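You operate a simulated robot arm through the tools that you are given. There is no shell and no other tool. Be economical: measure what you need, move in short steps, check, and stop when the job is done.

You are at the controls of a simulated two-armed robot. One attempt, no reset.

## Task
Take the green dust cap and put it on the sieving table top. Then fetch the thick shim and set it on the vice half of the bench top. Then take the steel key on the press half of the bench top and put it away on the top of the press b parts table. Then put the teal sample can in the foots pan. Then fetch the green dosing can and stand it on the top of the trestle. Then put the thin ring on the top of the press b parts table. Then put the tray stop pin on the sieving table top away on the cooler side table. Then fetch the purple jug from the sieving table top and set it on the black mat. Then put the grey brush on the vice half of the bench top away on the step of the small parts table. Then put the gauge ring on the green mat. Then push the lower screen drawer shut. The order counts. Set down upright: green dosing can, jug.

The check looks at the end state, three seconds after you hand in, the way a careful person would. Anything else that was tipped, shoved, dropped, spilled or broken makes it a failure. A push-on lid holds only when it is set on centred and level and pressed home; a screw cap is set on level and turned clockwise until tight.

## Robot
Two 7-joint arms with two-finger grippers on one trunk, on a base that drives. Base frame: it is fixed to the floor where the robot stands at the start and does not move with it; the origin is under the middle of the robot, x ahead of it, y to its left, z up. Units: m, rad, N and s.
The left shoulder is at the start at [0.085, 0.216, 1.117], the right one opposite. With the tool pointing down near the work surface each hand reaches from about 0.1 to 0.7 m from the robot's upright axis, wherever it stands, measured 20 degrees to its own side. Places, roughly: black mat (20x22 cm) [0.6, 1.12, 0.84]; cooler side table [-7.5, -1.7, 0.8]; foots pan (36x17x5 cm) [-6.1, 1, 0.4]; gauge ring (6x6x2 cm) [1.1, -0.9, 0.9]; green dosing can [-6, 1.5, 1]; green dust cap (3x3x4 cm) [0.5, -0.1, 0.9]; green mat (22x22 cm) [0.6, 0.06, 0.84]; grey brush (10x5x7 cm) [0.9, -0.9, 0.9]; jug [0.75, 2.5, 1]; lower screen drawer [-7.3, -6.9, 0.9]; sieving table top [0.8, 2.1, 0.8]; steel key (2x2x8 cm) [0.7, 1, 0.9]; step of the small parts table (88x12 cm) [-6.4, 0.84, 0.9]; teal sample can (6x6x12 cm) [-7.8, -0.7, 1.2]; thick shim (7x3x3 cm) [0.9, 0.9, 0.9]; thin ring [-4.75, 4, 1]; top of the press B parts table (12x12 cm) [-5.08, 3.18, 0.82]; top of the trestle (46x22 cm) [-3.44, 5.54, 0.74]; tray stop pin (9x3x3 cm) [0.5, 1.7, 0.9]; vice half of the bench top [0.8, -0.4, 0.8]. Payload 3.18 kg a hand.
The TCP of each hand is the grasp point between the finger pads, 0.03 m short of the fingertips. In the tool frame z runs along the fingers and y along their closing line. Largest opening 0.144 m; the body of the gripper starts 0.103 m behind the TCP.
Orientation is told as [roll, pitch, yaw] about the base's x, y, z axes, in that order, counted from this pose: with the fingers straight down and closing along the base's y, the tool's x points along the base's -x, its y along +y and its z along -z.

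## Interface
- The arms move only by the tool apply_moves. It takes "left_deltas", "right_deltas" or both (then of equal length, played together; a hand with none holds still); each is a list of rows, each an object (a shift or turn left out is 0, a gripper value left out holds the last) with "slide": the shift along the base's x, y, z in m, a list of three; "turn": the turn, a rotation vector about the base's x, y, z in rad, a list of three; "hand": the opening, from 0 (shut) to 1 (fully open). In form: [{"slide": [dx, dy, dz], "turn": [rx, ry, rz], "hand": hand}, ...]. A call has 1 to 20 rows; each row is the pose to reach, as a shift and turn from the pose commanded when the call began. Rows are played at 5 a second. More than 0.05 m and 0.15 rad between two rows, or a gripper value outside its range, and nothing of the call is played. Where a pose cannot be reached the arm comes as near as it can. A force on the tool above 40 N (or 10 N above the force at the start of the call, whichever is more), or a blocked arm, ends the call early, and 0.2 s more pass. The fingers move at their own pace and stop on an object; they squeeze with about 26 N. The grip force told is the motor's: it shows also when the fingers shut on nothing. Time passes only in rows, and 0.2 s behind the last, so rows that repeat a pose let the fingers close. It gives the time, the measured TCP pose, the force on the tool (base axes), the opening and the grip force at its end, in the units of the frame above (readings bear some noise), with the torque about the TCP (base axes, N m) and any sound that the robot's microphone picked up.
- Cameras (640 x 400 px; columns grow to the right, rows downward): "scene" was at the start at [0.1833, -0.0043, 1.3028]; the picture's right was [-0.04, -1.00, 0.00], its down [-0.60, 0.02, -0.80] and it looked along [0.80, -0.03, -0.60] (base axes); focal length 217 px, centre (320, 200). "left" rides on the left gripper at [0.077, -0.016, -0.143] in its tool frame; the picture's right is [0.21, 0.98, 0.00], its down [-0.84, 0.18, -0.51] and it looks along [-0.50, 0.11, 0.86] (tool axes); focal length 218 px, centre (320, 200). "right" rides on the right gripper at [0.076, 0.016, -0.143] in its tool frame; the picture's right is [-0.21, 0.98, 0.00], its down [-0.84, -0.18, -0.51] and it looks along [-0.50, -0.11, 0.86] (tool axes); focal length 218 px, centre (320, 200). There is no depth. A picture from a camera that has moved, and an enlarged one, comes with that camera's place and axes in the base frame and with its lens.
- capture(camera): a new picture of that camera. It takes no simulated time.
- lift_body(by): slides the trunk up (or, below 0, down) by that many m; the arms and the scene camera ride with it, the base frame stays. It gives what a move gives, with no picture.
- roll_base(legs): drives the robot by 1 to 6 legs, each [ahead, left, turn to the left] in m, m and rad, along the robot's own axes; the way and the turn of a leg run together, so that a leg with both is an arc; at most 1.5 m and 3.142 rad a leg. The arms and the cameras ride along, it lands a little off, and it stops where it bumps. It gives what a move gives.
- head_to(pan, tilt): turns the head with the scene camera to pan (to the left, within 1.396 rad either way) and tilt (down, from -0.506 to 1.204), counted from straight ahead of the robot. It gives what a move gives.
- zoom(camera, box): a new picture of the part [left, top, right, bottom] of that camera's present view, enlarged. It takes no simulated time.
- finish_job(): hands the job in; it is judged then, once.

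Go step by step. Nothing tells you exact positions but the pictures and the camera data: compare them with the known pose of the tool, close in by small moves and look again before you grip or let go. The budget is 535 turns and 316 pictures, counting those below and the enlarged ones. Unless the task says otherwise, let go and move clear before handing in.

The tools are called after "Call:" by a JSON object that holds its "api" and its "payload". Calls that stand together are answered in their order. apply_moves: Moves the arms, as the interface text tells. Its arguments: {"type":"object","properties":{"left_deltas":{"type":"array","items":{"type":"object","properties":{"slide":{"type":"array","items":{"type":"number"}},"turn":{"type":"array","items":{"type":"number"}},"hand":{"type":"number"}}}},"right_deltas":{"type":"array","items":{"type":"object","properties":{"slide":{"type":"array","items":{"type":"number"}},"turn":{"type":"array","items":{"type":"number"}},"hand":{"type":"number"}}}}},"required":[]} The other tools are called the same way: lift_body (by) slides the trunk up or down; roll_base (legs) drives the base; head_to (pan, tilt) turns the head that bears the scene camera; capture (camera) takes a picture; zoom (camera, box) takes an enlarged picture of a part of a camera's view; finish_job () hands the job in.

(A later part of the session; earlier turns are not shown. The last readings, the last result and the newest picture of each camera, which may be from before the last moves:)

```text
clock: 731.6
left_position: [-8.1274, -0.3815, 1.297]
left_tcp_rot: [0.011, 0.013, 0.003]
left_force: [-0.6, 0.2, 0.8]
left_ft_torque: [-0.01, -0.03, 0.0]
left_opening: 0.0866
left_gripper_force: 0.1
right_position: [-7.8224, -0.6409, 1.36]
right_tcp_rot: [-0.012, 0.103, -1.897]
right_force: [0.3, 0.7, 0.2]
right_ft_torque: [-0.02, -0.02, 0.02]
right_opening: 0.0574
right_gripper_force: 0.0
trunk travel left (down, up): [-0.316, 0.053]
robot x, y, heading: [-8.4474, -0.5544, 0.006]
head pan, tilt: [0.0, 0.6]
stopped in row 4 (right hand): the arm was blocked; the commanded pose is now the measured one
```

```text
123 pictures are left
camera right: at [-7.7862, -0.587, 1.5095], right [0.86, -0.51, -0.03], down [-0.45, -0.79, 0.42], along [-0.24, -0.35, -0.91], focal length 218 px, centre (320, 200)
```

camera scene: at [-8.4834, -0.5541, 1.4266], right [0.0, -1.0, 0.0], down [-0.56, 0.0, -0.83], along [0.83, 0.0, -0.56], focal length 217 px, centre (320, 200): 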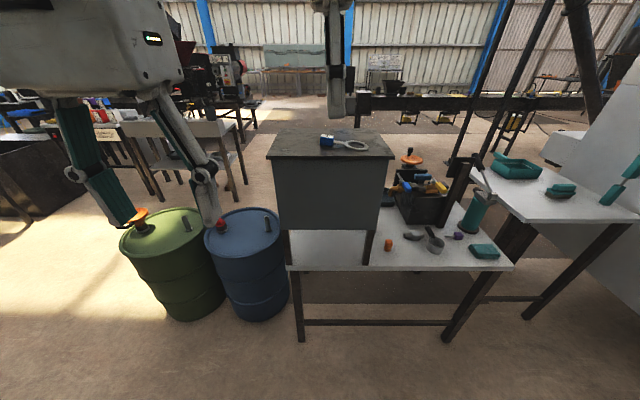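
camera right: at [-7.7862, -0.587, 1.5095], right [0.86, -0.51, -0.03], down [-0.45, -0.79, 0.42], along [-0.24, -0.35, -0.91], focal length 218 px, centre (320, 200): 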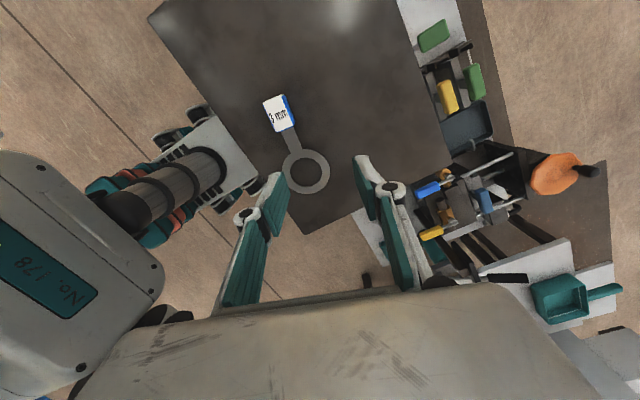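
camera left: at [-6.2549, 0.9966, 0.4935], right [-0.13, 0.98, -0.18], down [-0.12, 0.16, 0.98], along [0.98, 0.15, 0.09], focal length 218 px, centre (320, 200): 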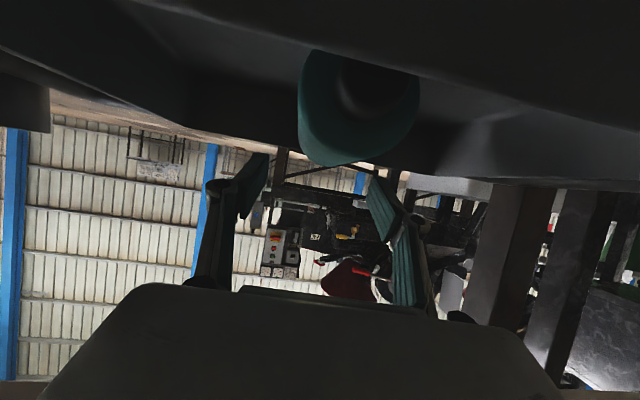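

The wrist is at its yaw limit, so I'll go back to about -86° yaw, square the hand and centre it over the tag; the pads can align the tag by the remaining few degrees.

Call:
{"api": "apply_moves", "payload": {"right_deltas": [{"slide": [-0.005, 0.017, 0], "turn": [-0.025, 0.005, 0.1]}, {"slide": [-0.01, 0.034, 0], "turn": [-0.05, 0.011, 0.2]}, {"slide": [-0.014, 0.05, 0], "turn": [-0.075, 0.016, 0.3]}, {"slide": [-0.018, 0.067, -0.01], "turn": [-0.101, 0.022, 0.397]}, {"slide": [-0.018, 0.067, -0.04], "turn": [-0.101, 0.022, 0.397]}]}}

Call:
{"api": "capture", "payload": {"camera": "right"}}

```text
clock: 732.7
left_position: [-8.1247, -0.3819, 1.294]
left_tcp_rot: [0.01, 0.015, 0.003]
left_force: [0.4, 0.2, 0.5]
left_ft_torque: [0.01, 0.04, -0.02]
left_opening: 0.0863
left_gripper_force: 0.0
right_position: [-7.8254, -0.6342, 1.3817]
right_tcp_rot: [0.023, 0.15, -1.632]
right_force: [0.3, 0.0, -0.2]
right_ft_torque: [-0.03, 0.03, 0.02]
right_opening: 0.0576
right_gripper_force: 0.1
right hand out of reach, approached as far as the arm can: row 1, 2, 3, 4
trunk travel left (down, up): [-0.316, 0.053]
robot x, y, heading: [-8.4439, -0.553, 0.005]
head pan, tilt: [0.0, 0.6]
stopped in row 5 (right hand): the arm was blocked; the commanded pose is now the measured one
```

```text
122 pictures are left
camera right: at [-7.8091, -0.5815, 1.5334], right [0.96, -0.27, -0.01], down [-0.25, -0.9, 0.37], along [-0.11, -0.35, -0.93], focal length 218 px, centre (320, 200)
```

right: 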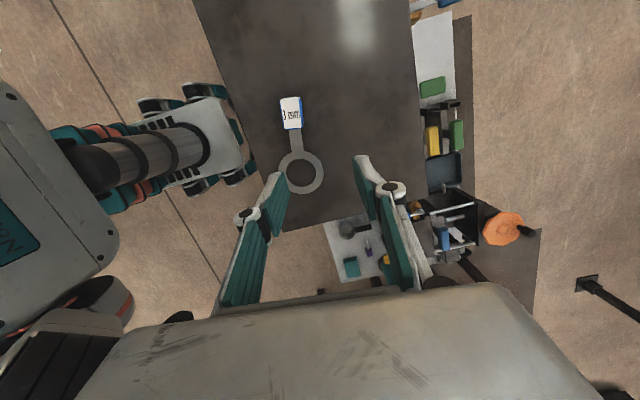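

The arm is over-stretched at this height. I'll move the base 0.13 m closer and pull the hand back in.

Call:
{"api": "roll_base", "payload": {"legs": [[0.13, 0, 0]]}}

Call:
{"api": "apply_moves", "payload": {"right_deltas": [{"slide": [-0.04, 0.015, -0.01], "turn": [-0.05, 0, 0.03]}, {"slide": [-0.08, 0.03, -0.02], "turn": [-0.1, 0, 0.06]}, {"slide": [-0.115, 0.045, -0.03], "turn": [-0.145, 0, 0.1]}, {"slide": [-0.145, 0.06, -0.04], "turn": [-0.145, 0, 0.13]}, {"slide": [-0.145, 0.06, -0.06], "turn": [-0.145, 0, 0.13]}]}}

Call:
{"api": "capture", "payload": {"camera": "right"}}

```text
clock: 734.0
left_position: [-7.9999, -0.3819, 1.2965]
left_tcp_rot: [0.013, 0.015, 0.003]
left_force: [0.5, -0.3, 0.2]
left_ft_torque: [0.0, 0.06, 0.01]
left_opening: 0.0861
left_gripper_force: 0.0
right_position: [-7.6999, -0.634, 1.3824]
right_tcp_rot: [0.027, 0.155, -1.63]
right_force: [1.1, -0.6, -0.3]
right_ft_torque: [-0.02, 0.06, 0.03]
right_opening: 0.0575
right_gripper_force: 0.0
trunk travel left (down, up): [-0.316, 0.053]
robot x, y, heading: [-8.3194, -0.5569, 0.007]
head pan, tilt: [0.0, 0.6]
```

```text
clock: 735.2
left_position: [-7.998, -0.3802, 1.2944]
left_tcp_rot: [0.01, 0.018, 0.001]
left_force: [0.5, 0.6, 0.4]
left_ft_torque: [-0.05, 0.1, -0.01]
left_opening: 0.0866
left_gripper_force: 0.0
right_position: [-7.8417, -0.5738, 1.3203]
right_tcp_rot: [0.024, 0.009, -1.499]
right_force: [0.2, -0.7, 0.1]
right_ft_torque: [-0.06, 0.04, -0.01]
right_opening: 0.0578
right_gripper_force: 0.1
right hand out of reach, approached as far as the arm can: row 1
trunk travel left (down, up): [-0.316, 0.053]
robot x, y, heading: [-8.3193, -0.5564, 0.002]
head pan, tilt: [0.0, 0.6]
```

```text
121 pictures are left
camera right: at [-7.8351, -0.4966, 1.464], right [0.99, -0.14, 0.02], down [-0.13, -0.86, 0.5], along [-0.05, -0.49, -0.87], focal length 218 px, centre (320, 200)
```

right: 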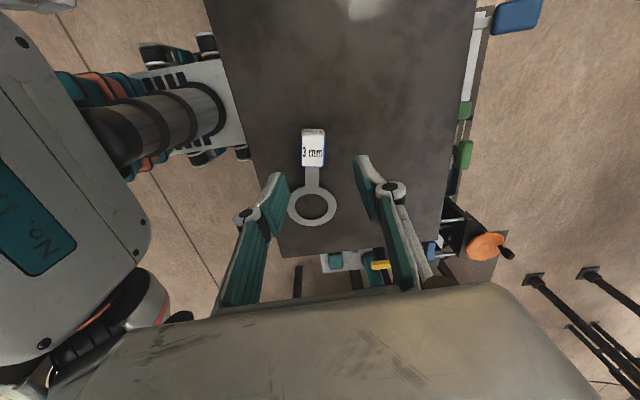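

Now the tag is right below the hand and aligned. I'll go down and grip it.

Call:
{"api": "apply_moves", "payload": {"right_deltas": [{"slide": [-0.004, 0.003, -0.03]}, {"slide": [-0.005, 0.003, -0.06]}, {"slide": [-0.005, 0.003, -0.08]}, {"slide": [-0.005, 0.003, -0.09]}, {"slide": [-0.005, 0.003, -0.09], "hand": 0.08}, {"slide": [-0.005, 0.003, -0.09], "hand": 0.08}, {"slide": [-0.005, 0.003, -0.09], "hand": 0.08}]}}

Call:
{"api": "capture", "payload": {"camera": "right"}}

```text
clock: 736.8
left_position: [-8.0009, -0.3839, 1.295]
left_tcp_rot: [0.011, 0.016, 0.003]
left_force: [1.1, -0.3, 0.0]
left_ft_torque: [0.0, -0.01, 0.0]
left_opening: 0.0865
left_gripper_force: 0.1
right_position: [-7.8509, -0.5722, 1.2344]
right_tcp_rot: [0.027, 0.01, -1.501]
right_force: [0.0, -0.1, 0.5]
right_ft_torque: [0.01, -0.02, 0.01]
right_opening: 0.0274
right_gripper_force: 25.7
trunk travel left (down, up): [-0.316, 0.053]
robot x, y, heading: [-8.3174, -0.5541, 0.006]
head pan, tilt: [0.0, 0.6]
```

```text
120 pictures are left
camera right: at [-7.8449, -0.4955, 1.3768], right [0.99, -0.14, 0.02], down [-0.13, -0.86, 0.49], along [-0.05, -0.49, -0.87], focal length 218 px, centre (320, 200)
```

right: 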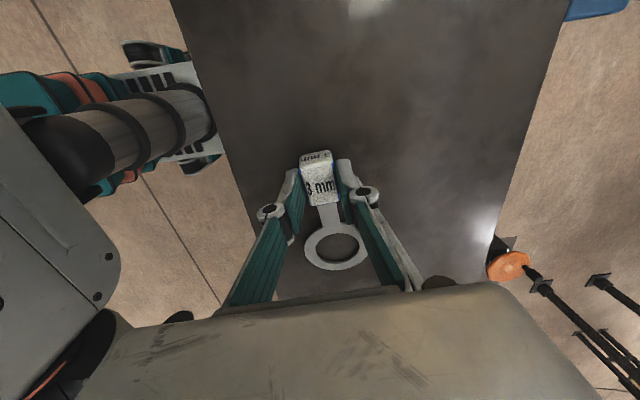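

The tag is held flat across the stem. I'll lift, back away, and turn the hand to yaw 0 so the ring points forward.

Call:
{"api": "apply_moves", "payload": {"right_deltas": [{"slide": [0, 0, 0.03]}, {"slide": [0, 0, 0.06]}, {"slide": [0, 0, 0.09]}, {"slide": [-0.03, 0, 0.1]}]}}

Call:
{"api": "roll_base", "payload": {"legs": [[-0.3, 0, 0]]}}

Call:
{"api": "apply_moves", "payload": {"right_deltas": [{"turn": [0, 0, 0.14]}, {"turn": [0, 0, 0.28]}, {"turn": [0, 0, 0.42]}, {"turn": [0, 0, 0.56]}, {"turn": [0, 0, 0.7]}, {"turn": [0, 0, 0.84]}, {"turn": [0, 0, 0.98]}, {"turn": [0, 0, 1.12]}, {"turn": [0, 0, 1.26]}, {"turn": [0, 0, 1.4]}, {"turn": [-0.01, 0.02, 1.49]}]}}

Call:
{"api": "capture", "payload": {"camera": "scene"}}

```text
clock: 737.8
left_position: [-8.0024, -0.3831, 1.2964]
left_tcp_rot: [0.012, 0.015, 0.001]
left_force: [0.1, 0.4, -0.2]
left_ft_torque: [0.02, -0.06, -0.01]
left_opening: 0.0863
left_gripper_force: 0.1
right_position: [-7.8835, -0.5727, 1.3352]
right_tcp_rot: [0.027, 0.011, -1.5]
right_force: [-0.4, -0.3, -0.6]
right_ft_torque: [0.01, -0.07, -0.02]
right_opening: 0.0276
right_gripper_force: 26.2
trunk travel left (down, up): [-0.316, 0.053]
robot x, y, heading: [-8.3176, -0.5516, 0.005]
head pan, tilt: [0.0, 0.6]
```

```text
clock: 739.9
left_position: [-8.3063, -0.3834, 1.2961]
left_tcp_rot: [0.012, 0.015, 0.006]
left_force: [-0.8, -0.6, -0.2]
left_ft_torque: [0.02, -0.02, 0.0]
left_opening: 0.0865
left_gripper_force: 0.0
right_position: [-8.1858, -0.5726, 1.3353]
right_tcp_rot: [0.024, 0.011, -1.497]
right_force: [0.0, -0.6, -1.4]
right_ft_torque: [0.06, 0.02, 0.01]
right_opening: 0.0272
right_gripper_force: 26.0
trunk travel left (down, up): [-0.316, 0.053]
robot x, y, heading: [-8.6207, -0.5555, 0.011]
head pan, tilt: [0.0, 0.6]
```

```text
clock: 742.3
left_position: [-8.3065, -0.3823, 1.2954]
left_tcp_rot: [0.012, 0.015, 0.004]
left_force: [-0.8, -0.5, -0.8]
left_ft_torque: [-0.02, 0.01, -0.04]
left_opening: 0.0864
left_gripper_force: 0.1
right_position: [-8.1856, -0.5715, 1.3346]
right_tcp_rot: [0.005, 0.015, -0.003]
right_force: [0.5, 0.7, -1.0]
right_ft_torque: [-0.01, 0.02, 0.01]
right_opening: 0.0274
right_gripper_force: 26.3
trunk travel left (down, up): [-0.316, 0.053]
robot x, y, heading: [-8.6214, -0.5578, 0.012]
head pan, tilt: [0.0, 0.6]
```

```text
119 pictures are left
camera scene: at [-8.4922, -0.5543, 1.4266], right [0.01, -1.0, 0.0], down [-0.56, -0.01, -0.83], along [0.83, 0.01, -0.56], focal length 217 px, centre (320, 200)
```

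scene: 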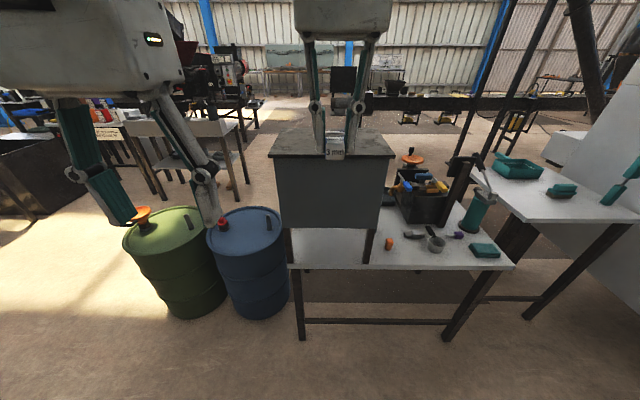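

The ring is held flat, pointing forward. Driving back to the parts table by the same route.

Call:
{"api": "roll_base", "payload": {"legs": [[0, 0.95, -0.012], [0, 0.95, 0], [-1.1, 0, 0], [-1.15, 0, 0], [0, 1.3, 0], [0, 1.3, 0]]}}

Call:
{"api": "roll_base", "payload": {"legs": [[1.45, 0, 0], [1.45, 0, 0], [0.85, 0, 0]]}}

```text
clock: 792.2
left_position: [-10.4367, 4.1672, 1.2969]
left_tcp_rot: [0.014, 0.016, -0.06]
left_force: [0.3, -0.2, -0.5]
left_ft_torque: [-0.01, 0.02, -0.02]
left_opening: 0.0863
left_gripper_force: 0.1
right_position: [-10.3314, 3.9697, 1.3336]
right_tcp_rot: [0.008, 0.017, -0.071]
right_force: [0.1, 0.6, -0.9]
right_ft_torque: [-0.02, 0.03, -0.01]
right_opening: 0.0271
right_gripper_force: 26.2
trunk travel left (down, up): [-0.316, 0.053]
robot x, y, heading: [-10.7651, 4.0178, -0.056]
head pan, tilt: [0.0, 0.6]
```

```text
clock: 810.4
left_position: [-6.6889, 4.0516, 1.2958]
left_tcp_rot: [0.011, 0.015, -0.034]
left_force: [0.1, -0.1, -0.3]
left_ft_torque: [-0.01, 0.02, 0.0]
left_opening: 0.0865
left_gripper_force: 0.0
right_position: [-6.576, 3.8582, 1.3355]
right_tcp_rot: [0.007, 0.019, -0.047]
right_force: [-1.1, 0.4, -1.3]
right_ft_torque: [-0.02, 0.03, 0.0]
right_opening: 0.0272
right_gripper_force: 26.0
trunk travel left (down, up): [-0.316, 0.053]
robot x, y, heading: [-7.0131, 3.8964, -0.029]
head pan, tilt: [0.0, 0.6]
```

Call:
{"api": "roll_base", "payload": {"legs": [[0.9, -0.6, 0.029], [0.34, 0, 0]]}}

Call:
{"api": "capture", "payload": {"camera": "scene"}}

```text
clock: 817.9
left_position: [-5.4769, 3.4335, 1.2961]
left_tcp_rot: [0.012, 0.016, -0.013]
left_force: [-0.1, -0.2, 0.2]
left_ft_torque: [-0.01, 0.01, 0.03]
left_opening: 0.0863
left_gripper_force: 0.1
right_position: [-5.3602, 3.2419, 1.3335]
right_tcp_rot: [0.007, 0.018, -0.026]
right_force: [-0.5, -0.2, -1.3]
right_ft_torque: [-0.01, 0.04, -0.03]
right_opening: 0.0274
right_gripper_force: 26.4
trunk travel left (down, up): [-0.316, 0.053]
robot x, y, heading: [-5.7971, 3.2703, -0.012]
head pan, tilt: [0.0, 0.6]
```

```text
118 pictures are left
camera scene: at [-5.6664, 3.2661, 1.4266], right [-0.01, -1.0, 0.0], down [-0.57, 0.01, -0.82], along [0.82, -0.01, -0.57], focal length 217 px, centre (320, 200)
```

scene: 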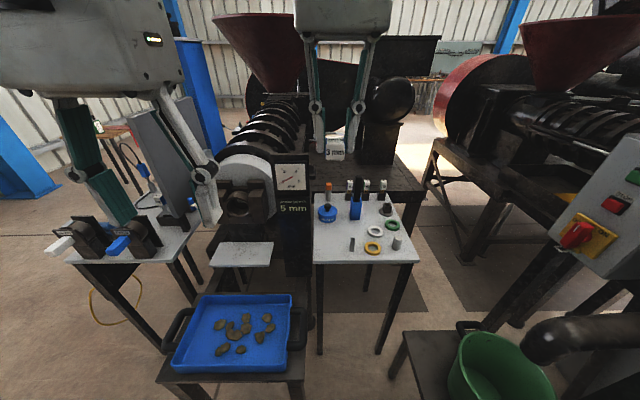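

I'll move in 3 cm more, bring the hand over (-5.14, 3.193) and lower to about 6 cm above the table.

Call:
{"api": "roll_base", "payload": {"legs": [[0.03, 0, 0.012]]}}

Call:
{"api": "apply_moves", "payload": {"right_deltas": [{"slide": [0.04, -0.015, 0], "turn": [0, 0, 0.01]}, {"slide": [0.08, -0.03, 0], "turn": [0, 0, 0.014]}, {"slide": [0.12, -0.045, -0.01], "turn": [0, 0, 0.014]}, {"slide": [0.15, -0.05, -0.04], "turn": [0, 0, 0.014]}, {"slide": [0.17, -0.052, -0.08], "turn": [0, 0, 0.014]}, {"slide": [0.18, -0.053, -0.12], "turn": [0, 0, 0.014]}, {"slide": [0.188, -0.054, -0.165], "turn": [0, 0, 0.014]}, {"slide": [0.188, -0.054, -0.21], "turn": [0, 0, 0.014]}, {"slide": [0.188, -0.054, -0.25], "turn": [0, 0, 0.014]}, {"slide": [0.188, -0.054, -0.29], "turn": [0, 0, 0.014]}, {"slide": [0.188, -0.054, -0.33], "turn": [0, 0, 0.014]}, {"slide": [0.188, -0.054, -0.37], "turn": [0, 0, 0.014]}]}}

Call:
{"api": "zoom", "payload": {"camera": "scene", "box": [260, 150, 440, 290]}}

Call:
{"api": "capture", "payload": {"camera": "right"}}

```text
clock: 818.8
left_position: [-5.4502, 3.438, 1.2953]
left_tcp_rot: [0.011, 0.015, -0.002]
left_force: [0.2, 0.1, 0.5]
left_ft_torque: [-0.01, -0.01, 0.0]
left_opening: 0.0865
left_gripper_force: 0.0
right_position: [-5.3318, 3.2485, 1.3336]
right_tcp_rot: [0.006, 0.017, -0.013]
right_force: [0.4, -0.1, -1.7]
right_ft_torque: [-0.03, 0.05, -0.02]
right_opening: 0.0273
right_gripper_force: 25.9
trunk travel left (down, up): [-0.316, 0.053]
robot x, y, heading: [-5.7658, 3.2676, 0.004]
head pan, tilt: [0.0, 0.6]
```

```text
clock: 821.4
left_position: [-5.4504, 3.4379, 1.297]
left_tcp_rot: [0.012, 0.016, -0.002]
left_force: [1.0, 1.0, 0.3]
left_ft_torque: [-0.04, 0.02, -0.02]
left_opening: 0.0866
left_gripper_force: 0.1
right_position: [-5.1438, 3.1946, 0.9635]
right_tcp_rot: [0.006, 0.018, 0.0]
right_force: [0.3, 0.9, -0.9]
right_ft_torque: [-0.02, -0.01, 0.02]
right_opening: 0.0277
right_gripper_force: 26.0
right hand out of reach, approached as far as the arm can: row 3, 4, 5, 6
trunk travel left (down, up): [-0.316, 0.053]
robot x, y, heading: [-5.7681, 3.268, 0.004]
head pan, tilt: [0.0, 0.6]
```

```text
2.86 times, centred on (350, 220) of scene
camera zoom: at [-5.6373, 3.2678, 1.4265], right [0.0, -1.0, 0.0], down [-0.57, 0.0, -0.82], along [0.82, 0.0, -0.57], focal length 620 px, centre (234, 143)
```

zoom: 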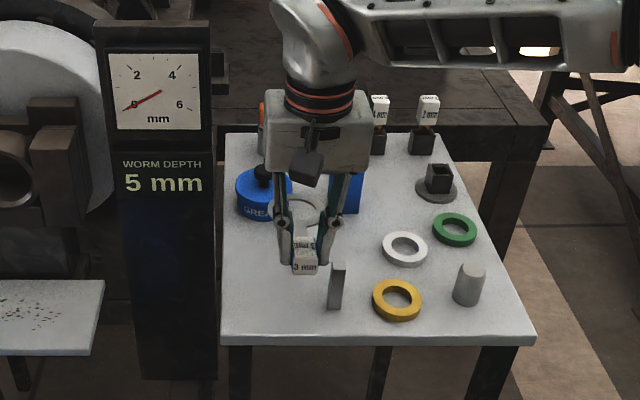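

```text
116 pictures are left
camera right: at [-5.2184, 3.2091, 1.1062], right [0.21, 0.98, 0.0], down [0.85, -0.18, 0.49], along [0.48, -0.1, -0.87], focal length 218 px, centre (320, 200)
```

right: 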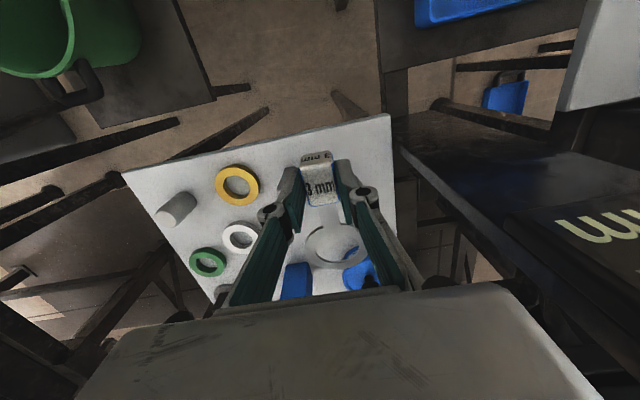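

The key is clear of the hand by over a centimetre. I'll lower to z≈0.885 and check.

Call:
{"api": "apply_moves", "payload": {"right_deltas": [{"slide": [0.002, 0.002, -0.03]}, {"slide": [0.002, 0.002, -0.06]}, {"slide": [0.002, 0.002, -0.078]}]}}

Call:
{"api": "zoom", "payload": {"camera": "scene", "box": [280, 190, 400, 280]}}

```text
clock: 822.1
left_position: [-5.4498, 3.4377, 1.2947]
left_tcp_rot: [0.012, 0.017, -0.002]
left_force: [-0.1, 0.3, 0.1]
left_ft_torque: [-0.01, 0.0, 0.02]
left_opening: 0.0862
left_gripper_force: 0.0
right_position: [-5.1399, 3.1959, 0.885]
right_tcp_rot: [0.007, 0.016, 0.002]
right_force: [0.1, 0.0, -2.3]
right_ft_torque: [0.0, 0.06, 0.03]
right_opening: 0.0274
right_gripper_force: 25.5
trunk travel left (down, up): [-0.316, 0.053]
robot x, y, heading: [-5.7669, 3.2694, 0.005]
head pan, tilt: [0.0, 0.6]
```

```text
4.44 times, centred on (340, 235) of scene
camera zoom: at [-5.6374, 3.2677, 1.4265], right [0.0, -1.0, 0.0], down [-0.57, 0.0, -0.82], along [0.82, 0.0, -0.57], focal length 964 px, centre (231, 44)
```

zoom: 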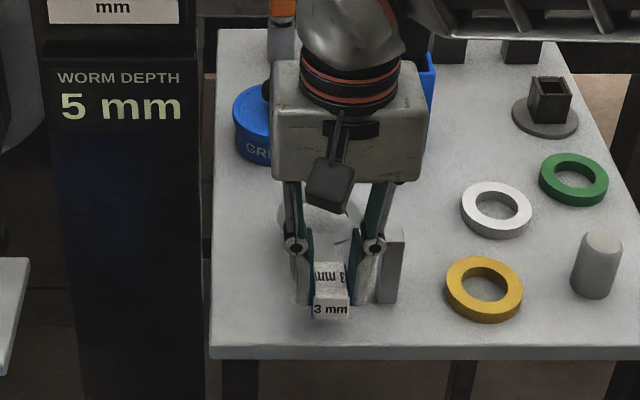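

There's more room toward the post than I thought, so I'll shift 2 cm left away from the key, then lower to touch.

Call:
{"api": "apply_moves", "payload": {"right_deltas": [{"slide": [0, 0.01, 0.005]}, {"slide": [0, 0.02, 0.005]}, {"slide": [0, 0.02, -0.01]}, {"slide": [0, 0.02, -0.016]}, {"slide": [0, 0.02, -0.019]}, {"slide": [0, 0.02, -0.022]}, {"slide": [0, 0.02, -0.025]}]}}

Call:
{"api": "zoom", "payload": {"camera": "scene", "box": [280, 190, 400, 280]}}

```text
clock: 823.8
left_position: [-5.451, 3.4374, 1.2965]
left_tcp_rot: [0.012, 0.013, -0.002]
left_force: [-0.6, 0.0, 0.2]
left_ft_torque: [-0.01, -0.01, -0.01]
left_opening: 0.0866
left_gripper_force: 0.0
right_position: [-5.142, 3.2169, 0.8625]
right_tcp_rot: [0.008, 0.016, 0.0]
right_force: [-0.1, -0.2, 1.8]
right_ft_torque: [-0.03, -0.22, -0.03]
right_opening: 0.0275
right_gripper_force: 26.3
trunk travel left (down, up): [-0.316, 0.053]
robot x, y, heading: [-5.7653, 3.2673, 0.001]
head pan, tilt: [0.0, 0.6]
```

```text
4.44 times, centred on (340, 235) of scene
camera zoom: at [-5.6381, 3.2676, 1.4266], right [0.0, -1.0, 0.0], down [-0.56, 0.0, -0.83], along [0.83, 0.0, -0.56], focal length 964 px, centre (231, 44)
```

zoom: 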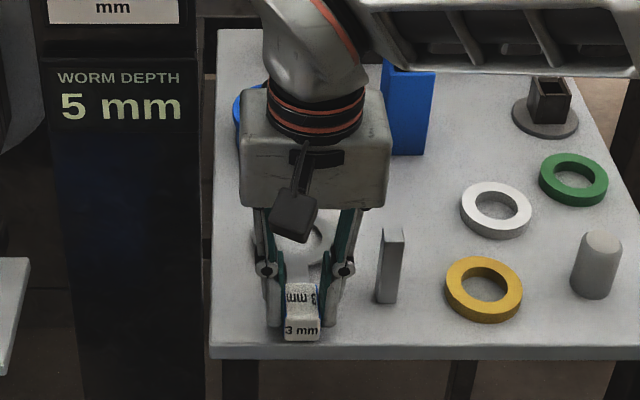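

Clear of the key now and starting to touch. A few more millimetres, then release.

Call:
{"api": "apply_moves", "payload": {"right_deltas": [{"slide": [0.003, 0, -0.002]}, {"slide": [0.004, 0, -0.004]}, {"slide": [0.004, 0, -0.006]}, {"slide": [0.004, 0, -0.007], "hand": 0.25}, {"slide": [0.004, 0, -0.005], "hand": 0.32}, {"slide": [0.004, 0, -0.005], "hand": 0.32}]}}

Call:
{"api": "zoom", "payload": {"camera": "scene", "box": [280, 190, 400, 280]}}

```text
clock: 825.1
left_position: [-5.4496, 3.4383, 1.2962]
left_tcp_rot: [0.013, 0.014, -0.001]
left_force: [0.4, 0.1, -0.3]
left_ft_torque: [-0.02, -0.03, 0.0]
left_opening: 0.0862
left_gripper_force: 0.2
right_position: [-5.139, 3.2159, 0.8558]
right_tcp_rot: [0.006, 0.017, 0.001]
right_force: [-0.4, 0.8, 0.4]
right_ft_torque: [0.01, 0.01, -0.03]
right_opening: 0.0461
right_gripper_force: 0.1
trunk travel left (down, up): [-0.316, 0.053]
robot x, y, heading: [-5.7702, 3.2673, 0.0]
head pan, tilt: [0.0, 0.6]
```

```text
4.44 times, centred on (340, 235) of scene
camera zoom: at [-5.638, 3.2676, 1.4266], right [0.0, -1.0, 0.0], down [-0.56, 0.0, -0.83], along [0.83, 0.0, -0.56], focal length 964 px, centre (231, 44)
```

zoom: 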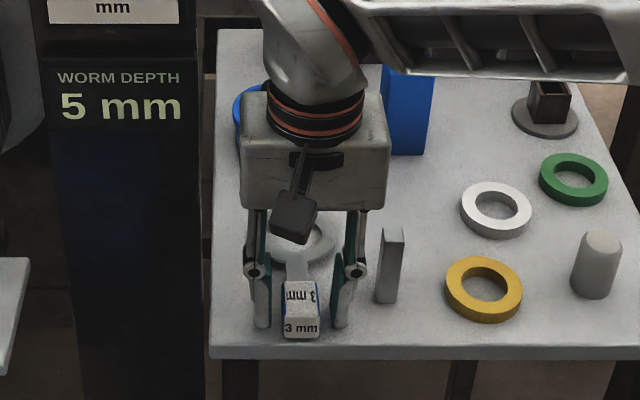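

Released and lying flat, clear of the key. I'll lift straight up and back off.

Call:
{"api": "apply_moves", "payload": {"right_deltas": [{"slide": [0, 0, 0.04]}, {"slide": [0, 0, 0.08]}, {"slide": [0, 0, 0.12]}, {"slide": [0, 0, 0.16]}, {"slide": [-0.02, 0, 0.2]}, {"slide": [-0.05, 0, 0.24]}, {"slide": [-0.08, -0.01, 0.27]}, {"slide": [-0.12, -0.02, 0.3]}, {"slide": [-0.16, -0.03, 0.32]}, {"slide": [-0.2, -0.04, 0.34]}]}}

Call:
{"api": "zoom", "payload": {"camera": "scene", "box": [270, 160, 430, 280]}}

```text
refused: row 8 steps farther than a row can; nothing moved
```

```text
3.33 times, centred on (350, 220) of scene
camera zoom: at [-5.638, 3.2676, 1.4266], right [0.0, -1.0, 0.0], down [-0.56, 0.0, -0.83], along [0.83, 0.0, -0.56], focal length 723 px, centre (220, 133)
```

zoom: 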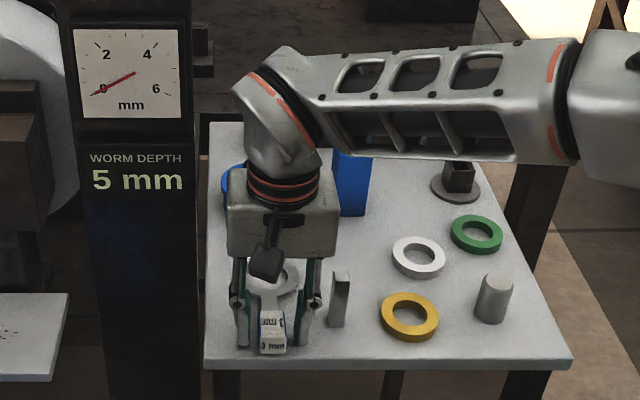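

Call:
{"api": "apply_moves", "payload": {"right_deltas": [{"slide": [0, 0, 0.04]}, {"slide": [0, 0, 0.08]}, {"slide": [0, 0, 0.12]}, {"slide": [0, 0, 0.16]}, {"slide": [-0.02, 0, 0.2]}, {"slide": [-0.045, 0, 0.235]}, {"slide": [-0.07, -0.01, 0.265]}, {"slide": [-0.1, -0.02, 0.29]}, {"slide": [-0.14, -0.03, 0.31]}, {"slide": [-0.18, -0.04, 0.32]}]}}

Call:
{"api": "zoom", "payload": {"camera": "scene", "box": [270, 160, 430, 280]}}

```text
clock: 827.4
left_position: [-5.4532, 3.4368, 1.2965]
left_tcp_rot: [0.014, 0.014, -0.001]
left_force: [-1.0, 0.0, 0.4]
left_ft_torque: [0.02, -0.03, 0.02]
left_opening: 0.0865
left_gripper_force: 0.1
right_position: [-5.3186, 3.1761, 1.1771]
right_tcp_rot: [0.008, 0.015, 0.003]
right_force: [0.3, -0.2, -0.2]
right_ft_torque: [0.01, 0.02, 0.02]
right_opening: 0.0464
right_gripper_force: 0.0
trunk travel left (down, up): [-0.316, 0.053]
robot x, y, heading: [-5.7697, 3.2654, -0.003]
head pan, tilt: [0.0, 0.6]
```

```text
3.33 times, centred on (350, 220) of scene
camera zoom: at [-5.6387, 3.267, 1.4267], right [0.0, -1.0, 0.0], down [-0.56, 0.0, -0.83], along [0.83, 0.0, -0.56], focal length 723 px, centre (220, 133)
```

zoom: 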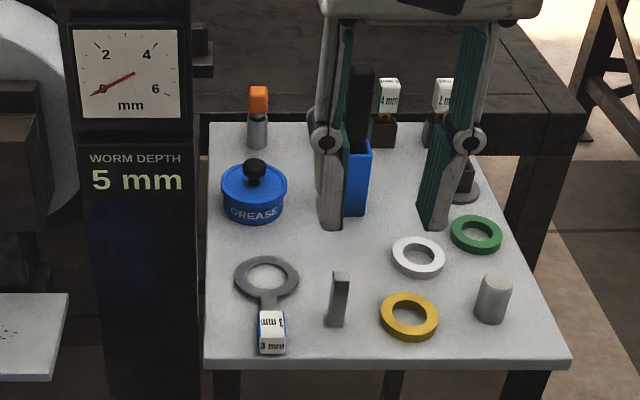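

The thin ring and the key are both neatly on the parts table. Next is the tray stop pin on the sieving table; I'll drive back there.

Call:
{"api": "roll_base", "payload": {"legs": [[-0.55, 0, 0.003], [0, 1.0, 0], [0, 0.5, 0], [1.5, 0, 0], [1.5, 0, 0], [0.75, 0, 0]]}}

```text
clock: 861.3
left_position: [-2.2577, 4.9384, 1.2957]
left_tcp_rot: [0.012, 0.013, -0.004]
left_force: [-0.6, 0.4, -0.3]
left_ft_torque: [0.0, 0.01, -0.01]
left_opening: 0.0861
left_gripper_force: 0.1
right_position: [-2.1272, 4.6766, 1.1782]
right_tcp_rot: [0.007, 0.018, -0.001]
right_force: [0.3, 0.3, -0.2]
right_ft_torque: [0.01, 0.02, 0.0]
right_opening: 0.0461
right_gripper_force: 0.1
trunk travel left (down, up): [-0.316, 0.053]
robot x, y, heading: [-2.5781, 4.7742, -0.002]
head pan, tilt: [0.0, 0.6]
```

Call:
{"api": "roll_base", "payload": {"legs": [[0.8, -0.957, 0], [0.8, -0.957, 0], [0.8, -0.957, 0]]}}

Call:
{"api": "head_to", "payload": {"pan": -0.1, "tilt": 0.65}}

Call:
{"api": "capture", "payload": {"camera": "scene"}}

```text
clock: 886.7
left_position: [0.1237, 2.0525, 1.2966]
left_tcp_rot: [0.009, 0.015, 0.002]
left_force: [0.1, -0.1, -0.4]
left_ft_torque: [0.03, 0.02, 0.03]
left_opening: 0.0863
left_gripper_force: 0.0
right_position: [0.2562, 1.7924, 1.1766]
right_tcp_rot: [0.008, 0.018, 0.004]
right_force: [0.6, 0.3, -1.4]
right_ft_torque: [0.0, 0.02, -0.03]
right_opening: 0.0459
right_gripper_force: 0.1
trunk travel left (down, up): [-0.316, 0.053]
robot x, y, heading: [-0.1958, 1.8831, 0.008]
head pan, tilt: [0.0, 0.6]
```

```text
clock: 887.4
left_position: [0.1233, 2.0515, 1.2965]
left_tcp_rot: [0.013, 0.014, 0.004]
left_force: [-0.2, 0.1, 1.1]
left_ft_torque: [-0.03, 0.03, 0.0]
left_opening: 0.0865
left_gripper_force: 0.0
right_position: [0.2562, 1.7931, 1.1771]
right_tcp_rot: [0.007, 0.018, 0.005]
right_force: [-0.1, -0.2, -0.6]
right_ft_torque: [0.02, 0.03, -0.01]
right_opening: 0.0459
right_gripper_force: 0.0
trunk travel left (down, up): [-0.316, 0.053]
robot x, y, heading: [-0.1972, 1.8874, 0.006]
head pan, tilt: [-0.099, 0.649]
```

```text
110 pictures are left
camera scene: at [-0.0658, 1.873, 1.4223], right [-0.09, -1.0, 0.0], down [-0.6, 0.06, -0.8], along [0.79, -0.07, -0.6], focal length 217 px, centre (320, 200)
```

scene: 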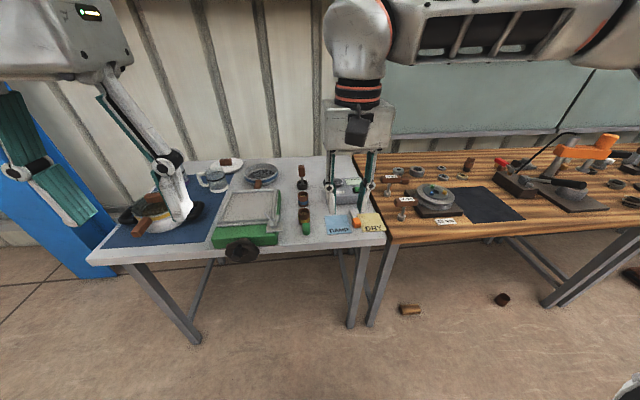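

Call:
{"api": "zoom", "payload": {"camera": "scene", "box": [290, 170, 410, 250]}}

Call:
{"api": "capture", "payload": {"camera": "right"}}

```text
5.00 times, centred on (350, 210) of scene
camera zoom: at [-0.0658, 1.873, 1.4223], right [-0.09, -1.0, 0.0], down [-0.6, 0.06, -0.8], along [0.79, -0.07, -0.6], focal length 1084 px, centre (170, 150)
```

zoom: 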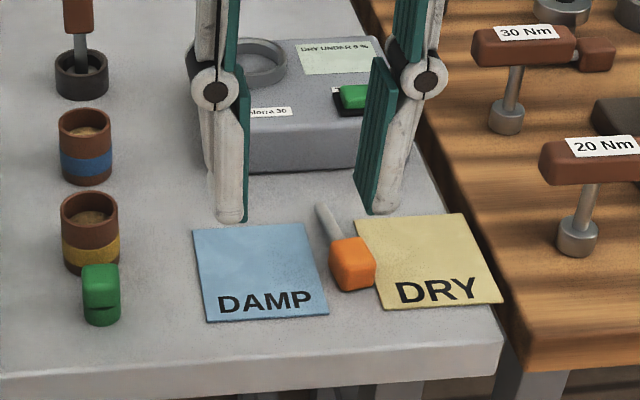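

```text
108 pictures are left
camera right: at [0.1814, 1.8075, 1.321], right [0.2, 0.98, 0.0], down [0.85, -0.18, 0.49], along [0.48, -0.1, -0.87], focal length 218 px, centre (320, 200)
```

right: 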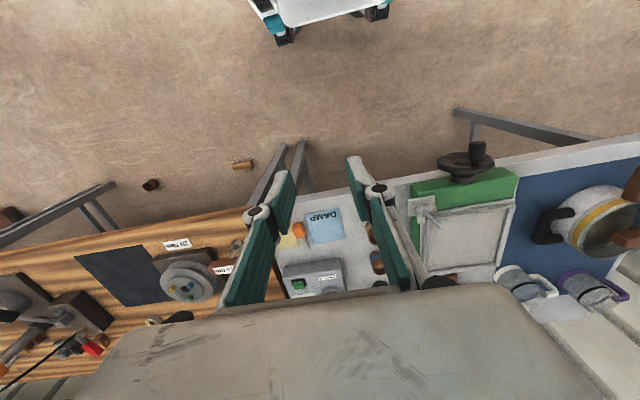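

The pin lies with its orange head at about (0.515, 1.68), shaft pointing away. I'll drive 0.13 m closer and bring the hand over the head.

Call:
{"api": "roll_base", "payload": {"legs": [[0.13, 0, -0.006]]}}

Call:
{"api": "apply_moves", "payload": {"right_deltas": [{"slide": [0.03, -0.025, 0], "turn": [0, -0.017, 0], "hand": 0.45}, {"slide": [0.06, -0.05, 0], "turn": [0, -0.017, 0]}, {"slide": [0.09, -0.08, 0], "turn": [0, -0.017, 0]}, {"slide": [0.12, -0.11, -0.01], "turn": [0, -0.017, 0]}, {"slide": [0.13, -0.113, -0.05], "turn": [0, -0.017, 0]}, {"slide": [0.13, -0.113, -0.1], "turn": [0, -0.017, 0]}, {"slide": [0.13, -0.113, -0.15], "turn": [0, -0.017, 0]}, {"slide": [0.13, -0.113, -0.2], "turn": [0, -0.017, 0]}, {"slide": [0.13, -0.113, -0.23], "turn": [0, -0.017, 0]}]}}

Call:
{"api": "capture", "payload": {"camera": "right"}}

```text
clock: 888.7
left_position: [0.2526, 2.0523, 1.2953]
left_tcp_rot: [0.011, 0.015, -0.002]
left_force: [0.2, 0.3, -0.7]
left_ft_torque: [0.0, 0.02, 0.0]
left_opening: 0.0865
left_gripper_force: 0.0
right_position: [0.3838, 1.7907, 1.1781]
right_tcp_rot: [0.007, 0.016, 0.0]
right_force: [0.2, -0.3, -0.2]
right_ft_torque: [0.0, 0.06, 0.02]
right_opening: 0.046
right_gripper_force: 0.0
trunk travel left (down, up): [-0.316, 0.053]
robot x, y, heading: [-0.0661, 1.8822, 0.004]
head pan, tilt: [-0.099, 0.649]
```

```text
clock: 890.7
left_position: [0.2516, 2.0509, 1.2977]
left_tcp_rot: [0.012, 0.015, -0.002]
left_force: [0.3, -0.5, 0.1]
left_ft_torque: [-0.04, 0.02, -0.02]
left_opening: 0.0867
left_gripper_force: 0.0
right_position: [0.5138, 1.6765, 0.947]
right_tcp_rot: [0.007, 0.0, 0.001]
right_force: [1.3, -0.4, 0.1]
right_ft_torque: [0.05, 0.04, 0.03]
right_opening: 0.0647
right_gripper_force: 0.1
trunk travel left (down, up): [-0.316, 0.053]
robot x, y, heading: [-0.067, 1.8854, 0.001]
head pan, tilt: [-0.099, 0.649]
```

```text
107 pictures are left
camera right: at [0.4359, 1.6924, 1.0895], right [0.21, 0.98, 0.01], down [0.84, -0.18, 0.51], along [0.5, -0.1, -0.86], focal length 218 px, centre (320, 200)
```

right: 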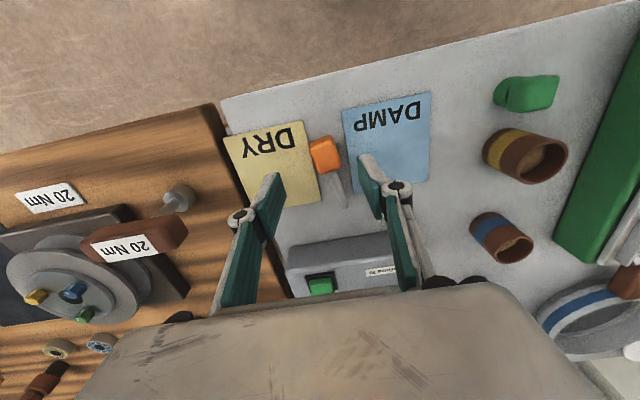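

The head is under the fingers. Going down to z≈0.887, closing and lifting.

Call:
{"api": "apply_moves", "payload": {"right_deltas": [{"slide": [0.0, 0.006, -0.03]}, {"slide": [0.0, 0.006, -0.055]}, {"slide": [0.0, 0.006, -0.06]}, {"slide": [0.0, 0.006, -0.06], "hand": 0.1}, {"slide": [0.0, 0.006, -0.06], "hand": 0.1}, {"slide": [0.0, 0.006, -0.06], "hand": 0.1}, {"slide": [0.0, 0.006, -0.03]}, {"slide": [0.0, 0.006, 0.01]}, {"slide": [0.0, 0.006, 0.06]}, {"slide": [0.0, 0.006, 0.11]}, {"slide": [-0.02, 0.006, 0.15]}, {"slide": [-0.05, 0.006, 0.19]}, {"slide": [-0.08, 0.006, 0.23]}, {"slide": [-0.11, 0.006, 0.26]}]}}

Call:
{"api": "capture", "payload": {"camera": "right"}}

Call:
{"api": "zoom", "payload": {"camera": "scene", "box": [290, 180, 410, 280]}}

```text
clock: 893.7
left_position: [0.2506, 2.0515, 1.297]
left_tcp_rot: [0.012, 0.013, -0.003]
left_force: [-0.1, 0.2, 0.2]
left_ft_torque: [0.03, 0.0, 0.0]
left_opening: 0.0864
left_gripper_force: 0.1
right_position: [0.4012, 1.6841, 1.2086]
right_tcp_rot: [0.006, 0.0, 0.0]
right_force: [0.0, -0.4, 0.5]
right_ft_torque: [0.01, 0.0, -0.01]
right_opening: 0.0264
right_gripper_force: 25.7
trunk travel left (down, up): [-0.316, 0.053]
robot x, y, heading: [-0.067, 1.8856, 0.003]
head pan, tilt: [-0.099, 0.649]
```

```text
106 pictures are left
camera right: at [0.3245, 1.6994, 1.3509], right [0.21, 0.98, 0.01], down [0.84, -0.18, 0.51], along [0.5, -0.1, -0.86], focal length 218 px, centre (320, 200)
```

right: 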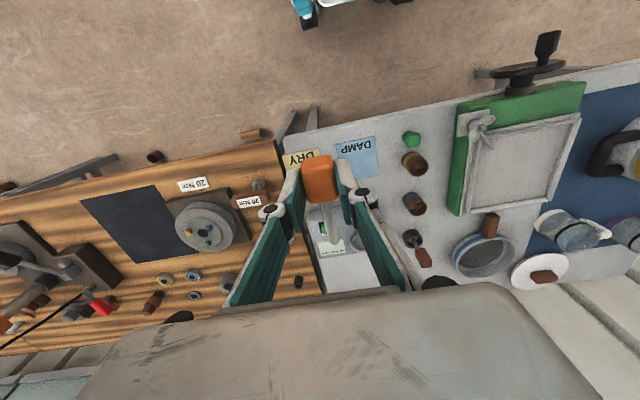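

```text
4.00 times, centred on (350, 230) of scene
camera zoom: at [0.0607, 1.8729, 1.4224], right [-0.1, -1.0, 0.0], down [-0.6, 0.06, -0.8], along [0.79, -0.08, -0.6], focal length 867 px, centre (200, 80)
```

zoom: 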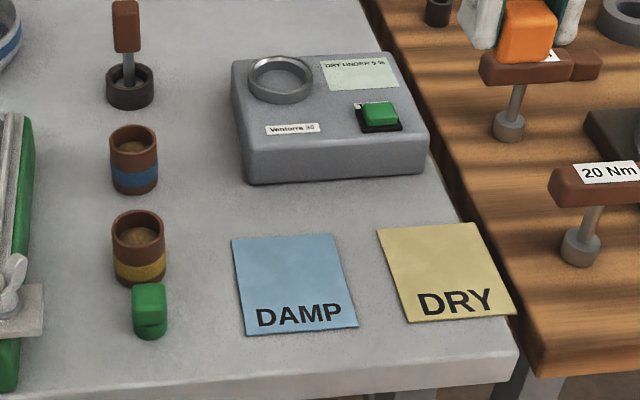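

The pin is held by its head. I'll drive to the cooler side table: across the hall and west along the clear corridor.

Call:
{"api": "roll_base", "payload": {"legs": [[-0.7, 0, 0], [-0.9, -1.0, 0], [-0.93, -1.02, 0], [-1.45, 0, 0], [-1.45, 0, 0], [-1.3, 0, 0]]}}

Call:
{"api": "roll_base", "payload": {"legs": [[0, 0, -2.2]]}}

Call:
{"api": "head_to", "payload": {"pan": 0, "tilt": 0.45}}

Call:
{"api": "capture", "payload": {"camera": "scene"}}

```text
clock: 934.8
left_position: [-6.4093, -0.0699, 1.2959]
left_tcp_rot: [0.013, 0.015, -0.017]
left_force: [-0.5, 0.8, -0.1]
left_ft_torque: [0.0, -0.05, 0.01]
left_opening: 0.0862
left_gripper_force: 0.1
right_position: [-6.2629, -0.44, 1.2081]
right_tcp_rot: [0.008, 0.0, -0.013]
right_force: [0.0, 0.2, -0.4]
right_ft_torque: [0.03, 0.06, 0.02]
right_opening: 0.026
right_gripper_force: 25.9
trunk travel left (down, up): [-0.316, 0.053]
robot x, y, heading: [-6.7307, -0.2347, -0.018]
head pan, tilt: [-0.099, 0.649]
```

```text
clock: 940.4
left_position: [-6.7905, -0.5891, 1.2957]
left_tcp_rot: [0.013, 0.015, -2.23]
left_force: [-0.3, 1.0, 0.7]
left_ft_torque: [-0.01, 0.0, 0.01]
left_opening: 0.0867
left_gripper_force: 0.1
right_position: [-7.1743, -0.4852, 1.2083]
right_tcp_rot: [0.007, -0.001, -2.225]
right_force: [0.0, 1.2, -1.0]
right_ft_torque: [-0.03, 0.02, 0.04]
right_opening: 0.0263
right_gripper_force: 26.0
trunk travel left (down, up): [-0.316, 0.053]
robot x, y, heading: [-6.7305, -0.2374, -2.229]
head pan, tilt: [-0.099, 0.649]
```

```text
clock: 941.2
left_position: [-6.7898, -0.5884, 1.2954]
left_tcp_rot: [0.01, 0.012, -2.23]
left_force: [0.3, -0.1, 1.3]
left_ft_torque: [0.0, -0.02, 0.0]
left_opening: 0.0865
left_gripper_force: 0.1
right_position: [-7.1748, -0.4853, 1.2082]
right_tcp_rot: [0.006, -0.001, -2.228]
right_force: [0.8, -0.2, -0.1]
right_ft_torque: [0.02, 0.03, -0.01]
right_opening: 0.0263
right_gripper_force: 25.8
trunk travel left (down, up): [-0.316, 0.053]
robot x, y, heading: [-6.7272, -0.2333, -2.229]
head pan, tilt: [0.0, 0.45]
```

```text
104 pictures are left
camera scene: at [-6.8103, -0.3408, 1.4401], right [-0.79, 0.61, 0.0], down [0.27, 0.35, -0.9], along [-0.55, -0.71, -0.44], focal length 217 px, centre (320, 200)
```

scene: 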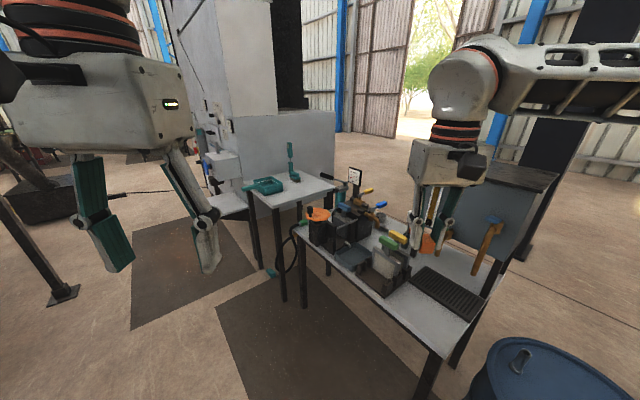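

The cooler side table spans about x -7.85..-7.28, y -1.95..-1.45, with free room at its near corner. I'll face west and move alongside it.

Call:
{"api": "roll_base", "payload": {"legs": [[0.0, 0, -0.912], [0, 0.9, 0], [0, 0.56, 0]]}}

Call:
{"api": "head_to", "payload": {"pan": -0.1, "tilt": 0.65}}

Call:
{"api": "capture", "payload": {"camera": "scene"}}

```text
clock: 956.7
left_position: [-7.038, -1.8493, 1.2957]
left_tcp_rot: [0.011, 0.014, -3.136]
left_force: [-0.5, 0.1, 0.6]
left_ft_torque: [0.03, -0.02, -0.01]
left_opening: 0.0864
left_gripper_force: 0.1
right_position: [-7.1936, -1.4827, 1.2073]
right_tcp_rot: [0.007, 0.0, -3.134]
right_force: [0.4, -0.6, -1.3]
right_ft_torque: [0.0, -0.04, 0.01]
right_opening: 0.0264
right_gripper_force: 26.3
trunk travel left (down, up): [-0.316, 0.053]
robot x, y, heading: [-6.7204, -1.6761, -3.133]
head pan, tilt: [0.0, 0.45]
```

```text
clock: 957.4
left_position: [-7.0376, -1.8495, 1.2963]
left_tcp_rot: [0.014, 0.014, -3.136]
left_force: [0.3, 0.5, -0.2]
left_ft_torque: [-0.01, -0.02, 0.0]
left_opening: 0.0863
left_gripper_force: 0.1
right_position: [-7.1914, -1.4823, 1.208]
right_tcp_rot: [0.007, 0.0, -3.134]
right_force: [0.3, -0.6, -0.2]
right_ft_torque: [0.01, 0.0, 0.0]
right_opening: 0.0263
right_gripper_force: 26.5
trunk travel left (down, up): [-0.316, 0.053]
robot x, y, heading: [-6.7224, -1.6807, -3.133]
head pan, tilt: [-0.099, 0.649]
```

```text
103 pictures are left
camera scene: at [-6.8475, -1.6713, 1.4224], right [0.09, 1.0, 0.0], down [0.6, -0.05, -0.8], along [-0.79, 0.07, -0.6], focal length 217 px, centre (320, 200)
```

scene: 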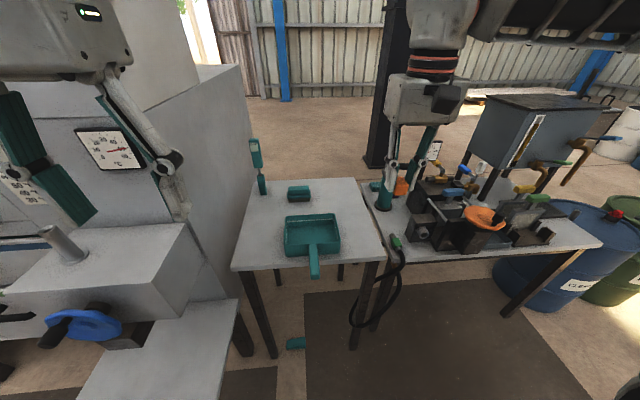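

The free strip right of the teal tray is at about y -1.47. I'll move in 5 cm and lower the pin toward (-7.39, -1.467).

Call:
{"api": "roll_base", "payload": {"legs": [[0.05, 0, -0.008]]}}

Call:
{"api": "apply_moves", "payload": {"right_deltas": [{"slide": [-0.04, 0.0, 0]}, {"slide": [-0.08, 0.0, 0]}, {"slide": [-0.12, 0.005, -0.01]}, {"slide": [-0.145, 0.01, -0.05]}, {"slide": [-0.147, 0.012, -0.1]}, {"slide": [-0.147, 0.012, -0.15]}, {"slide": [-0.147, 0.012, -0.2]}, {"slide": [-0.147, 0.012, -0.25]}, {"slide": [-0.147, 0.012, -0.28]}]}}

Call:
{"api": "capture", "payload": {"camera": "right"}}

Call:
{"api": "zoom", "payload": {"camera": "scene", "box": [220, 150, 420, 300]}}

```text
clock: 958.3
left_position: [-7.0898, -1.8472, 1.2954]
left_tcp_rot: [0.013, 0.017, 3.139]
left_force: [-0.4, 1.1, -0.6]
left_ft_torque: [0.02, -0.08, 0.04]
left_opening: 0.0864
left_gripper_force: 0.0
right_position: [-7.241, -1.4797, 1.2072]
right_tcp_rot: [0.007, 0.002, -3.139]
right_force: [-0.5, 1.2, -0.3]
right_ft_torque: [-0.01, -0.07, 0.02]
right_opening: 0.0262
right_gripper_force: 25.5
trunk travel left (down, up): [-0.316, 0.053]
robot x, y, heading: [-6.7708, -1.6785, -3.141]
head pan, tilt: [-0.099, 0.649]
```

```text
clock: 960.3
left_position: [-7.0881, -1.8465, 1.2957]
left_tcp_rot: [0.014, 0.013, 3.139]
left_force: [-0.3, -0.5, 0.2]
left_ft_torque: [-0.03, 0.0, -0.02]
left_opening: 0.0863
left_gripper_force: 0.0
right_position: [-7.3879, -1.4671, 0.9256]
right_tcp_rot: [0.006, 0.0, -3.141]
right_force: [0.2, -0.4, -0.7]
right_ft_torque: [-0.01, 0.03, 0.0]
right_opening: 0.0262
right_gripper_force: 26.0
trunk travel left (down, up): [-0.316, 0.053]
robot x, y, heading: [-6.7708, -1.6756, -3.141]
head pan, tilt: [-0.099, 0.649]
```

```text
102 pictures are left
camera right: at [-7.3114, -1.4807, 1.0682], right [-0.21, -0.98, 0.01], down [-0.84, 0.18, 0.51], along [-0.5, 0.1, -0.86], focal length 218 px, centre (320, 200)
```

right: 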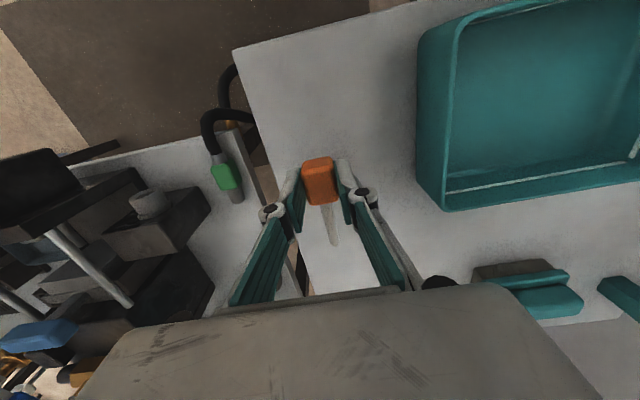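

```text
2.67 times, centred on (320, 225) of scene
camera zoom: at [-6.8966, -1.6705, 1.4223], right [0.1, 1.0, 0.0], down [0.6, -0.06, -0.8], along [-0.79, 0.08, -0.6], focal length 578 px, centre (320, 133)
```

zoom: 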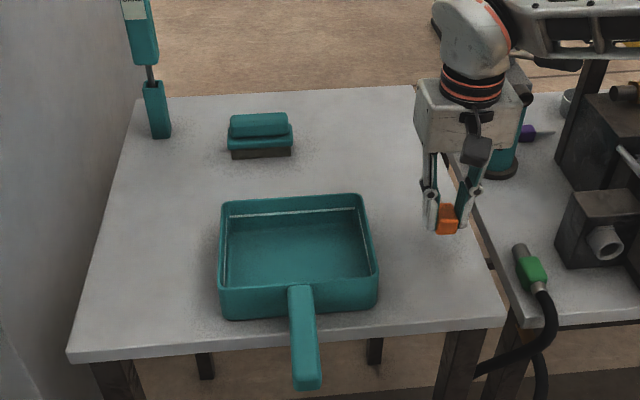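

I'll shift 2 cm toward the tray to stay off the edge and lower until contact.

Call:
{"api": "apply_moves", "payload": {"right_deltas": [{"slide": [0, -0.012, -0.02]}, {"slide": [0, -0.022, -0.045]}, {"slide": [0, -0.022, -0.06]}, {"slide": [0, -0.022, -0.066]}, {"slide": [0, -0.022, -0.07]}, {"slide": [0, -0.022, -0.074]}, {"slide": [0, -0.022, -0.078]}, {"slide": [0, -0.022, -0.082]}, {"slide": [0, -0.022, -0.086]}, {"slide": [0, -0.022, -0.09]}, {"slide": [0, -0.022, -0.094]}]}}

```text
clock: 961.1
left_position: [-7.0862, -1.8475, 1.2966]
left_tcp_rot: [0.011, 0.012, 3.139]
left_force: [-0.4, -0.1, 0.5]
left_ft_torque: [-0.03, -0.04, -0.03]
left_opening: 0.0865
left_gripper_force: 0.1
right_position: [-7.3911, -1.4875, 0.8792]
right_tcp_rot: [0.009, -0.01, 3.137]
right_force: [9.4, 2.1, 17.5]
right_ft_torque: [0.37, -0.46, -0.19]
right_opening: 0.0263
right_gripper_force: 26.1
trunk travel left (down, up): [-0.316, 0.053]
robot x, y, heading: [-6.7697, -1.676, -3.142]
head pan, tilt: [-0.099, 0.649]
stopped in row 4 (right hand): the force on the tool passed its limit at 80 N (the readings are from after the stop); the commanded pose is now the measured one
```

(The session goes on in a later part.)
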